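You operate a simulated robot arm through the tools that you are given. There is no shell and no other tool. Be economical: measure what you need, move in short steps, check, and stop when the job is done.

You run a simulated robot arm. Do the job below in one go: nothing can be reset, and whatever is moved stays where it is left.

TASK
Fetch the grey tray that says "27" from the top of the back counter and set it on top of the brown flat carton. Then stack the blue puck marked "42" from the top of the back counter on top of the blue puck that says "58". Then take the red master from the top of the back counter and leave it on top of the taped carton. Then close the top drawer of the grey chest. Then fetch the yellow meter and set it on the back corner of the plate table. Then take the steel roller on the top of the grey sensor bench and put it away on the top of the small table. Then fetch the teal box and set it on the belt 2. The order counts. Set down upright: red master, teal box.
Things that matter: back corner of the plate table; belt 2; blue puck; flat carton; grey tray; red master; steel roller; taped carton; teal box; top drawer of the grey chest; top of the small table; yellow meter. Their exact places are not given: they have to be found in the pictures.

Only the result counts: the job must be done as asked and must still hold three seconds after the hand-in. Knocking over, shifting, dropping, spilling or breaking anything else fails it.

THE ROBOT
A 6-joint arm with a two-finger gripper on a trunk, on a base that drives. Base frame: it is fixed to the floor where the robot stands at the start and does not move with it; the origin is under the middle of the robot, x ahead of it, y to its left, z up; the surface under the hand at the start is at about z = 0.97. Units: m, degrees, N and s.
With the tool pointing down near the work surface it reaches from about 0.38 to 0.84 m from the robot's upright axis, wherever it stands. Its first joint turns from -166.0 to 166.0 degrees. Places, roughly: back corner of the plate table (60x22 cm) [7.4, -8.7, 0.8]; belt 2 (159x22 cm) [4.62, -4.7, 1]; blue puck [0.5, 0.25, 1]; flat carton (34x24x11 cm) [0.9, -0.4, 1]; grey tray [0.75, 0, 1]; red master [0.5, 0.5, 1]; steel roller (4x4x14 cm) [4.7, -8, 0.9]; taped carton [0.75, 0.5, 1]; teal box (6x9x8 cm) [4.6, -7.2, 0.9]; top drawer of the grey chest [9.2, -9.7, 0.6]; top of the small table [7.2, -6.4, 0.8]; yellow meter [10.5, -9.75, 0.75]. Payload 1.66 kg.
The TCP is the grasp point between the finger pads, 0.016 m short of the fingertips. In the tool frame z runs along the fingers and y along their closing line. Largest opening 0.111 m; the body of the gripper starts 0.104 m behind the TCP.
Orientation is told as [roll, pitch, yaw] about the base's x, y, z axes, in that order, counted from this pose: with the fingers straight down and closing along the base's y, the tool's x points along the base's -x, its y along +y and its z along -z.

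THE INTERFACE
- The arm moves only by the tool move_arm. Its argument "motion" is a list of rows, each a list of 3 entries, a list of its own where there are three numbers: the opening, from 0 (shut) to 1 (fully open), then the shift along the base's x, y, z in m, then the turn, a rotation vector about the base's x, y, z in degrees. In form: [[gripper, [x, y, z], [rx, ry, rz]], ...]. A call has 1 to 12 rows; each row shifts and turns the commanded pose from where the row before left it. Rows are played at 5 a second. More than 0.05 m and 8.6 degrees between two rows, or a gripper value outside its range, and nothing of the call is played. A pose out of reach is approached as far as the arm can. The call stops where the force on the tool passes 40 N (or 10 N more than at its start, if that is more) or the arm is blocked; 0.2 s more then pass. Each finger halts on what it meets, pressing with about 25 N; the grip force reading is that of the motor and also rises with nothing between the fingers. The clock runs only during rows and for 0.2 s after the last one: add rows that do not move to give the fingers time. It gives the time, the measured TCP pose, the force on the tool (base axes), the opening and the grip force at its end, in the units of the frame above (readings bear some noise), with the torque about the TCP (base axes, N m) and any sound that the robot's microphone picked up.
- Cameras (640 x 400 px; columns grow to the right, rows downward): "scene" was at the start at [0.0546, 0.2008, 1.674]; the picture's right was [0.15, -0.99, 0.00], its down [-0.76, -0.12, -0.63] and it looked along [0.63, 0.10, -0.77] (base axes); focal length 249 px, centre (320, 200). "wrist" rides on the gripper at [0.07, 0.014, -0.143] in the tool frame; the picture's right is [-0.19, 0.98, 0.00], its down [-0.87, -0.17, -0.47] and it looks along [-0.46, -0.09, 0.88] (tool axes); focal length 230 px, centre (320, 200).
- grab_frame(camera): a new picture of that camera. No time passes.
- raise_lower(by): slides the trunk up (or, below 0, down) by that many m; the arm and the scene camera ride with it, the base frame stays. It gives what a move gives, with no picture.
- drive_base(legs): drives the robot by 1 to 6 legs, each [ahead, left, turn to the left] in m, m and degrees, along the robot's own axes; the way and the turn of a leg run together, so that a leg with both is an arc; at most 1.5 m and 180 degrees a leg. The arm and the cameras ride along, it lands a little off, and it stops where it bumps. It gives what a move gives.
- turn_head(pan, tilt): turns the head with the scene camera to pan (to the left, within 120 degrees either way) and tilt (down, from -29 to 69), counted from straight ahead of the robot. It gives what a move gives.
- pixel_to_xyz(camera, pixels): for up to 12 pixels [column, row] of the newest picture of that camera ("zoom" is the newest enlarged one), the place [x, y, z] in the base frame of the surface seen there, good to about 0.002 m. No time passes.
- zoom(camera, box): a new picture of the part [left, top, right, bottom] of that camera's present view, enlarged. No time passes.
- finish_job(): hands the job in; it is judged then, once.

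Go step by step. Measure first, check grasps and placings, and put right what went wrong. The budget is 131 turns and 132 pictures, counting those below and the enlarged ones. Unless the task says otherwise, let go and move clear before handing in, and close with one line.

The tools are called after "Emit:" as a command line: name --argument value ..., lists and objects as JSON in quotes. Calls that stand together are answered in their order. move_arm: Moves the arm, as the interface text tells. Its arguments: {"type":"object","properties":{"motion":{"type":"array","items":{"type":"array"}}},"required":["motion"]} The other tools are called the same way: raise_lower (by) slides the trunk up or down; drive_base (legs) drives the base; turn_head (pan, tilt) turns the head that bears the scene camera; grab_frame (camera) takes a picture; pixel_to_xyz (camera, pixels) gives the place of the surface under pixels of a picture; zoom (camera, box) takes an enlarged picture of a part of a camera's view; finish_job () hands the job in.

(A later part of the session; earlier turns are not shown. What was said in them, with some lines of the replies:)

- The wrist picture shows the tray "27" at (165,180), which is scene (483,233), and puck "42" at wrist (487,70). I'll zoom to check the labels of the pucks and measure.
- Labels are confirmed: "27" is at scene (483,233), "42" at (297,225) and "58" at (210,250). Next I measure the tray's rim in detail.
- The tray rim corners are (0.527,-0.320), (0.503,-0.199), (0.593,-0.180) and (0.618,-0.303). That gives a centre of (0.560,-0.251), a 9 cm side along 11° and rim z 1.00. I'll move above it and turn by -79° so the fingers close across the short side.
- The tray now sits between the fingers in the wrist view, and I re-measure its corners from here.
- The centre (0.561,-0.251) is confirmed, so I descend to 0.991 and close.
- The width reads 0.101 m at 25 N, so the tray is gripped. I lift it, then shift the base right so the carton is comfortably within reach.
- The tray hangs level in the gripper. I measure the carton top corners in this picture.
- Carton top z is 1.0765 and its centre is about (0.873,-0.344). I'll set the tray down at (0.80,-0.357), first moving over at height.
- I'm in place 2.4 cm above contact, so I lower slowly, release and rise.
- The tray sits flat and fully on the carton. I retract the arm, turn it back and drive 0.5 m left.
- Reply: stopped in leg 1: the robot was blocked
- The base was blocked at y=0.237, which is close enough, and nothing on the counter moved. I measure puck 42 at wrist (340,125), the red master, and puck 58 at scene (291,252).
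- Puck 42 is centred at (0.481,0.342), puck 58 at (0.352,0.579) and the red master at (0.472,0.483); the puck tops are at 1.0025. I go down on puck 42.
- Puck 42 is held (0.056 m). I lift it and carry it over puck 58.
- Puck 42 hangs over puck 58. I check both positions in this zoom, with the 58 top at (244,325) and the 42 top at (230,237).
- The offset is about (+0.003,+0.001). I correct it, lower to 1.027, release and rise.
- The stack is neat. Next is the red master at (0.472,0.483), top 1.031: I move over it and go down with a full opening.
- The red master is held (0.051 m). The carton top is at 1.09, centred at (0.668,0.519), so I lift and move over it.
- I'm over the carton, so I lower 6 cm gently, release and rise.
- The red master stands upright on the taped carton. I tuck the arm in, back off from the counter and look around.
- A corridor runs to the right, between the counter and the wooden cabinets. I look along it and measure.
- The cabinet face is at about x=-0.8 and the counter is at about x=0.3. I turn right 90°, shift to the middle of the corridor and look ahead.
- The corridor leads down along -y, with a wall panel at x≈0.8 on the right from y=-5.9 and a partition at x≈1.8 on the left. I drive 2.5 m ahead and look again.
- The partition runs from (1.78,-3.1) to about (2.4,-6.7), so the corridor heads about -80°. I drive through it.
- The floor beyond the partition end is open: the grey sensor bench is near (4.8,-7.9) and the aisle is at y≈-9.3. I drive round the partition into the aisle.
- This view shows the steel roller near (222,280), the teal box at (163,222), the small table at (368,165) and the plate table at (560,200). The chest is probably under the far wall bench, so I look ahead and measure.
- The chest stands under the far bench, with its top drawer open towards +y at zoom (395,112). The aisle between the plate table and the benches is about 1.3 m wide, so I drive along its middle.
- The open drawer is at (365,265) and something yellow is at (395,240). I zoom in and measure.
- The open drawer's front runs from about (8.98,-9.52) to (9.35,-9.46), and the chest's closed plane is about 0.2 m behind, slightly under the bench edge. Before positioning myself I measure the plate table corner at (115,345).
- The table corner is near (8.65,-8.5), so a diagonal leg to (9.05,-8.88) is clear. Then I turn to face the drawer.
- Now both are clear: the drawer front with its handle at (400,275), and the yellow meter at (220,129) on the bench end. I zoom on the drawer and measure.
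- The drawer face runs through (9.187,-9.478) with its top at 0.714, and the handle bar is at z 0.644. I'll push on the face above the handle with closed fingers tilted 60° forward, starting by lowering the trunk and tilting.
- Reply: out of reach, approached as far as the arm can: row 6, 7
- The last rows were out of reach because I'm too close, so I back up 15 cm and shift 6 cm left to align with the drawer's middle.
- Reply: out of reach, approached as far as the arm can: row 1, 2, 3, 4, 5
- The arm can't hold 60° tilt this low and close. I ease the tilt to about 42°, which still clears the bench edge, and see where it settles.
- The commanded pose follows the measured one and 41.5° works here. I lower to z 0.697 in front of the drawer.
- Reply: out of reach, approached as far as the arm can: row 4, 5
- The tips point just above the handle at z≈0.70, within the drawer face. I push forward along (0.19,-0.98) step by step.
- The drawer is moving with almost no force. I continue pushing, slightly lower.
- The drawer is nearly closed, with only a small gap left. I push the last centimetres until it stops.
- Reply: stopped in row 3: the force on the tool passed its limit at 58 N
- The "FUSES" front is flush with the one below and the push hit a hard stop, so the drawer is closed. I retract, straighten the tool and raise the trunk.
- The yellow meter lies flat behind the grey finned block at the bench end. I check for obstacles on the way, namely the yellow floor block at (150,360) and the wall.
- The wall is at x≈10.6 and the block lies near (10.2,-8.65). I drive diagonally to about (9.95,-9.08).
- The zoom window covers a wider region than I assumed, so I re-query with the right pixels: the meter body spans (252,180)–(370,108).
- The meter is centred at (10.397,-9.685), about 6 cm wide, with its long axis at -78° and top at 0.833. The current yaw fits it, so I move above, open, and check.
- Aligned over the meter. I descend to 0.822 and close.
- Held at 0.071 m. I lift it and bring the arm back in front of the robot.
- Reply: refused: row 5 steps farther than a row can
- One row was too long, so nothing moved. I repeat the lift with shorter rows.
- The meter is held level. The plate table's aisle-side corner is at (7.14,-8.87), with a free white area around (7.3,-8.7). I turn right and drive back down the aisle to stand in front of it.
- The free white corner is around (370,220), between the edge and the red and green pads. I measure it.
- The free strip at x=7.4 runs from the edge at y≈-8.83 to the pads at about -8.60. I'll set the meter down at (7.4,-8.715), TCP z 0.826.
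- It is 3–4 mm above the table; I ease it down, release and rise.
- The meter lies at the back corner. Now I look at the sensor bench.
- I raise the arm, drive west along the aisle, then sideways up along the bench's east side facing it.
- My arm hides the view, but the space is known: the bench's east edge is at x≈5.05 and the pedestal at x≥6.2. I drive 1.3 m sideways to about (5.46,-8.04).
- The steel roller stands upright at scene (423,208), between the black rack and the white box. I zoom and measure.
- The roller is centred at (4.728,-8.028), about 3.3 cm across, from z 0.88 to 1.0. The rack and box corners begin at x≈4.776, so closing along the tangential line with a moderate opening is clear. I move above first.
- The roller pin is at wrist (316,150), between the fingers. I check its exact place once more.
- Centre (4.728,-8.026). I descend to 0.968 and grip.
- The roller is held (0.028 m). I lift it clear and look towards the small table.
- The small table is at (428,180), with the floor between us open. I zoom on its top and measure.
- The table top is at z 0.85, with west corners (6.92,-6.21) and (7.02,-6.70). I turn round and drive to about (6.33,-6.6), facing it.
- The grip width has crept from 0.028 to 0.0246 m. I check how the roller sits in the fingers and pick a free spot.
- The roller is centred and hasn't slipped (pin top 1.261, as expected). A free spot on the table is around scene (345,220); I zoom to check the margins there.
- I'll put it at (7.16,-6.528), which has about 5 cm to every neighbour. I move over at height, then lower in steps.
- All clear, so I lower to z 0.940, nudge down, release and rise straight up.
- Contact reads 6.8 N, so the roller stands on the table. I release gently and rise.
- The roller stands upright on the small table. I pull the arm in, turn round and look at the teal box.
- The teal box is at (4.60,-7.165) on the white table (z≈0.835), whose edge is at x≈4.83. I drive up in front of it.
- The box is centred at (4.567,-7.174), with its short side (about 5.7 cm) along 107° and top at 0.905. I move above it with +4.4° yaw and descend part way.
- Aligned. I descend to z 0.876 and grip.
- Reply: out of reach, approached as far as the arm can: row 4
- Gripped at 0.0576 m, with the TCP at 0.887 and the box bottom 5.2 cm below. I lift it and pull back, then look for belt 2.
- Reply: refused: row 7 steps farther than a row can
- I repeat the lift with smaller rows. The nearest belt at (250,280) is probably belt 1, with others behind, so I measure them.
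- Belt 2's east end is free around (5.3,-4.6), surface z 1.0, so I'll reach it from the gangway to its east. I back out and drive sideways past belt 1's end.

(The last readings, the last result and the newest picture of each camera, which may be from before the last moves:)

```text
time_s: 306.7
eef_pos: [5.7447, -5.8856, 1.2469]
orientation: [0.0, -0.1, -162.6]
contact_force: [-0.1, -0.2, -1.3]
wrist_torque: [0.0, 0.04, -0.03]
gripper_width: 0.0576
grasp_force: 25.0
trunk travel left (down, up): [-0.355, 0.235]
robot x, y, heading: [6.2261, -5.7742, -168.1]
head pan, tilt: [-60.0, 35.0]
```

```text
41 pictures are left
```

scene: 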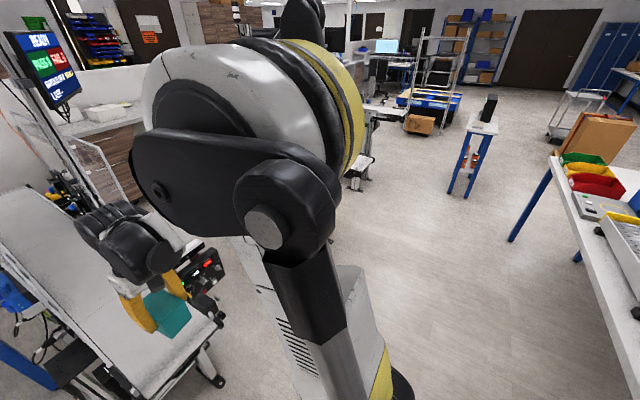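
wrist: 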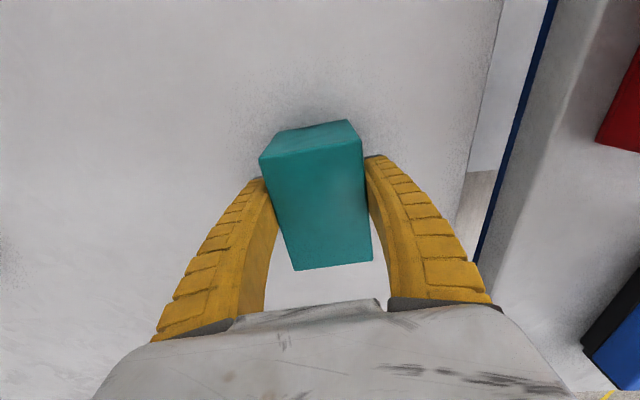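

The gangway to the north is open. I continue sideways 1.1 m and look at belt 2.

Emit:
drive_base --legs '[[0, -1.08, 0]]'

Emit:
turn_head --pan 15 --tilt 45

Emit:
grab_frame --camera "scene"

Emit:
grab_frame --camera "wrist"

```text
time_s: 312.2
eef_pos: [5.5225, -4.8201, 1.2466]
orientation: [0.0, -0.1, -162.9]
contact_force: [0.1, -0.4, -1.9]
wrist_torque: [-0.02, -0.04, -0.02]
gripper_width: 0.0574
grasp_force: 25.2
trunk travel left (down, up): [-0.355, 0.235]
robot x, y, heading: [6.0029, -4.7118, -168.1]
head pan, tilt: [-60.0, 35.0]
```

```text
time_s: 313.7
eef_pos: [5.5232, -4.8203, 1.2468]
orientation: [0.0, -0.1, -162.8]
contact_force: [-0.1, -0.1, -1.2]
wrist_torque: [-0.02, -0.03, -0.03]
gripper_width: 0.0575
grasp_force: 25.4
trunk travel left (down, up): [-0.355, 0.235]
robot x, y, heading: [6.0088, -4.7103, -168.4]
head pan, tilt: [15.0, 45.0]
```

```text
40 pictures are left
```

scene: 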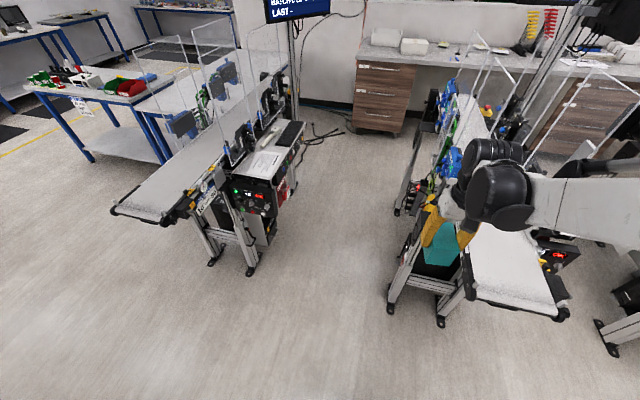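

```text
39 pictures are left
```

wrist: 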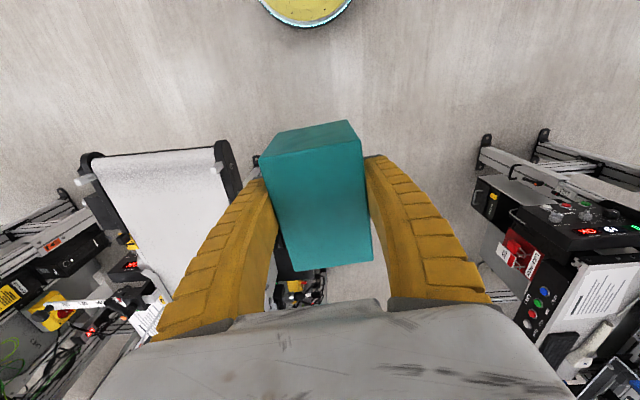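

The free end of belt 2 is at scene (510,265) and wrist (170,200). I measure it and check the number on the belt.

Emit:
zoom --camera "scene" --box '[420, 180, 620, 340]'

Emit:
pixel_to_xyz --camera "scene" --pixels '[[470, 285], [545, 300], [482, 235], [530, 235], [510, 265], [500, 245], [567, 315], [555, 285], [480, 265], [540, 270]]'

Emit:
pixel_to_xyz --camera "wrist" --pixels '[[100, 165], [205, 155], [225, 170], [170, 200], [150, 270], [130, 230], [215, 215], [170, 160]]'

```text
2.50 times, centred on (520, 260) of scene
```

zoom: 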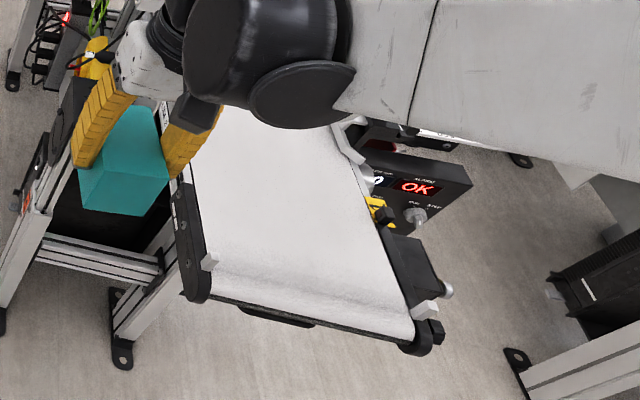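

```text
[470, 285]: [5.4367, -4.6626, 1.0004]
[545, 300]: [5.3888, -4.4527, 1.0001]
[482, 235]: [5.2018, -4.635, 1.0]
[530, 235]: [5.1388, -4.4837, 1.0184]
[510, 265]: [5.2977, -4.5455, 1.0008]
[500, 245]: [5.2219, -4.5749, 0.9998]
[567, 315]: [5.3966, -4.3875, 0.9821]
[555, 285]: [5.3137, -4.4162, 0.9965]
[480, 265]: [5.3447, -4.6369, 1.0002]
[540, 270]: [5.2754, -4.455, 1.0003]
```

```text
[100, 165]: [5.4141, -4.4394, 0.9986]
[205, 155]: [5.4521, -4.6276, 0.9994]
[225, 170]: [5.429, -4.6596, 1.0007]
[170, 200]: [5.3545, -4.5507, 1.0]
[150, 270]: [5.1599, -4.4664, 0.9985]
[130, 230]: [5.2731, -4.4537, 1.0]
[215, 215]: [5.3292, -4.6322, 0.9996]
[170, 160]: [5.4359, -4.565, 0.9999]
```

Belt 2's free end is centred on y≈-4.548 at x 5.29, with its surface at z 1.000. I carry the box over it.

Emit:
move_arm --motion '[[0, [-0.0291, 0.034, 0], [0, 0, -0.5]], [0, [-0.0291, 0.034, 0], [0, 0, -0.5]], [0, [-0.0291, 0.034, 0], [0, 0, -0.5]], [0, [-0.0291, 0.034, 0], [0, 0, -0.5]], [0, [-0.0291, 0.034, 0], [0, 0, -0.5]], [0, [-0.0291, 0.034, 0], [0, 0, -0.5]], [0, [-0.0291, 0.034, 0], [0, 0, -0.5]], [0, [-0.0291, 0.034, 0], [0, 0, -0.5]], [0, [0, 0, -0.05], [0, 0, 0]], [0, [0, 0, -0.05], [0, 0, 0]], [0, [0, 0, -0.04], [0, 0, 0]], [0, [0, 0, 0], [0, 0, 0]]]'

Emit:
grab_frame --camera "scene"

Emit:
grab_frame --camera "wrist"

```text
time_s: 316.3
eef_pos: [5.2907, -4.5462, 1.1065]
orientation: [0.1, -0.1, -166.8]
contact_force: [0.1, -0.1, -1.3]
wrist_torque: [0.01, -0.01, -0.03]
gripper_width: 0.0575
grasp_force: 25.1
trunk travel left (down, up): [-0.355, 0.235]
robot x, y, heading: [6.0071, -4.7098, -168.4]
head pan, tilt: [15.0, 45.0]
```

```text
37 pictures are left
```

scene: 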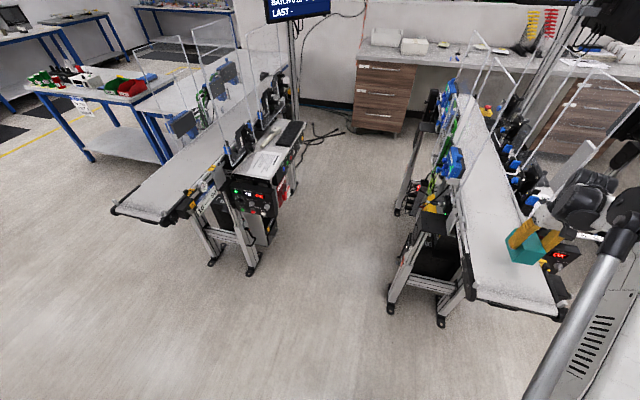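

```text
36 pictures are left
```

wrist: 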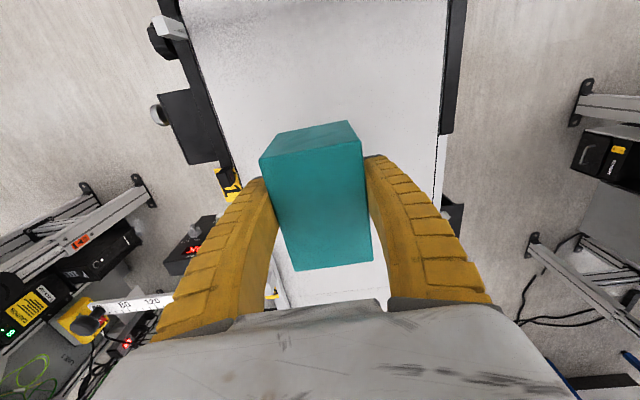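

The box is over the middle of the belt. I lower to contact.

Emit:
move_arm --motion '[[0, [0, 0, -0.03], [0, 0, 0]], [0, [0, 0, -0.016], [0, 0, 0]], [0, [0, 0, -0.005], [0, 0, 0]], [0, [0, 0, -0.002], [0, 0, 0]], [0, [0, 0, 0], [0, 0, 0]]]'

```text
time_s: 317.5
eef_pos: [5.2903, -4.5472, 1.0532]
orientation: [0.0, -0.1, -167.0]
contact_force: [-0.3, 0.3, -2.8]
wrist_torque: [-0.01, -0.01, 0.01]
gripper_width: 0.0578
grasp_force: 24.8
trunk travel left (down, up): [-0.355, 0.235]
robot x, y, heading: [6.0025, -4.7114, -168.1]
head pan, tilt: [15.0, 45.0]
```

There's no contact yet, only the box's weight. I go down 2 mm at a time and stop at contact.

Emit:
move_arm --motion '[[0, [0, 0, -0.002], [0, 0, 0]], [0, [0, 0, -0.001], [0, 0, 0]], [0, [0, 0, 0], [0, 0, 0]]]'

Emit:
zoom --camera "scene" --box '[460, 200, 600, 320]'

```text
time_s: 318.3
eef_pos: [5.2904, -4.5473, 1.0518]
orientation: [0.0, -0.1, -167.0]
contact_force: [-5.8, 2.2, 16.2]
wrist_torque: [0.07, 0.07, 0.01]
gripper_width: 0.0593
grasp_force: 25.4
trunk travel left (down, up): [-0.355, 0.235]
robot x, y, heading: [6.0031, -4.7064, -168.4]
head pan, tilt: [15.0, 45.0]
```

```text
3.33 times, centred on (530, 260) of scene
```

zoom: 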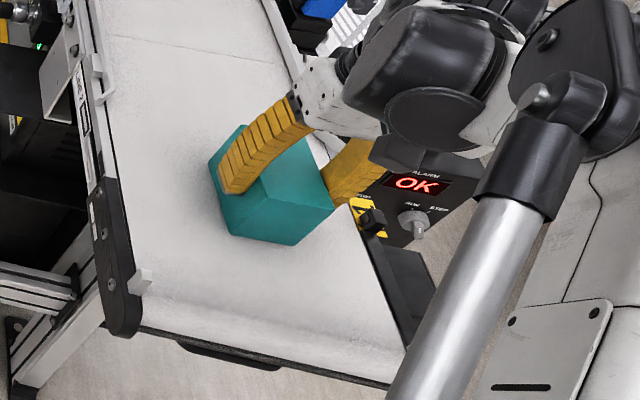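

Contact is made (16 N up). I release and rise clear.

Emit:
move_arm --motion '[[0, [0, 0, 0.001], [0, 0, 0]], [0.85, [0, 0, 0], [0, 0, 0]], [0.85, [0, 0, 0], [0, 0, 0]], [0.85, [0, 0, 0.03], [0, 0, 0]], [0.85, [0, 0, 0.045], [0, 0, 0]], [0.85, [0, 0, 0.045], [0, 0, 0]], [0.85, [0, 0, 0.045], [0, 0, 0]], [0.85, [0, 0, 0.04], [0, 0, 0]], [0.85, [0.04, -0.01, 0], [0, 0, 0]], [0.85, [0.04, -0.02, 0], [0, 0, 0]], [0.85, [0.04, -0.02, 0], [0, 0, 0]]]'

Emit:
zoom --camera "scene" --box '[460, 200, 600, 320]'

Emit:
grab_frame --camera "wrist"

```text
time_s: 320.7
eef_pos: [5.4129, -4.5997, 1.2561]
orientation: [0.1, -0.2, -167.0]
contact_force: [0.4, -0.8, 0.2]
wrist_torque: [0.02, 0.02, 0.02]
gripper_width: 0.0951
grasp_force: 0.2
trunk travel left (down, up): [-0.355, 0.235]
robot x, y, heading: [6.0044, -4.7113, -168.4]
head pan, tilt: [15.0, 45.0]
```

```text
3.33 times, centred on (530, 260) of scene
```

zoom: 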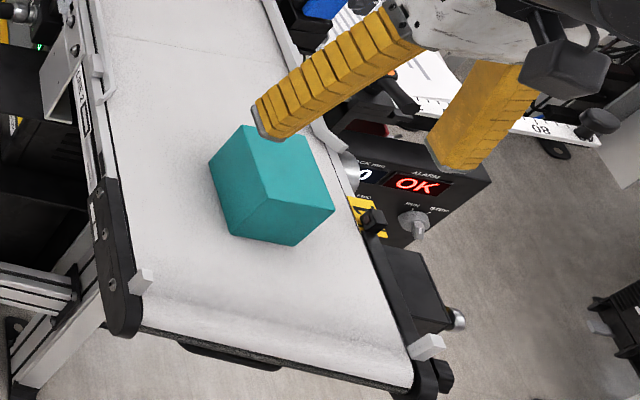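

```text
33 pictures are left
```

wrist: 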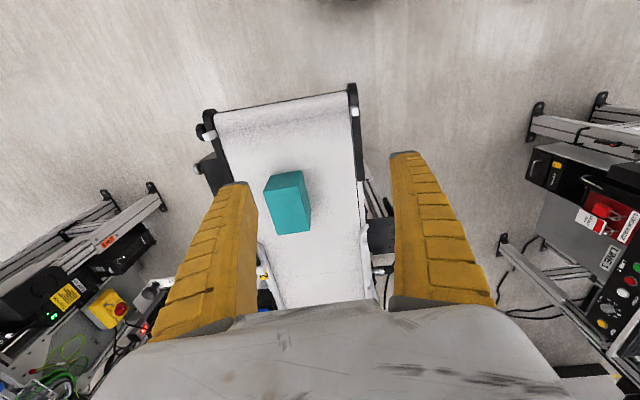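

The teal box stands upright and still on belt 2, and the gripper is clear. All seven jobs were done in order, so I hand in.

Emit:
finish_job

```text
The job is handed in.
```

All seven steps were done in the order you gave, and the job is handed in. Each placing and the drawer closing looked right in the pictures I took straight afterwards.
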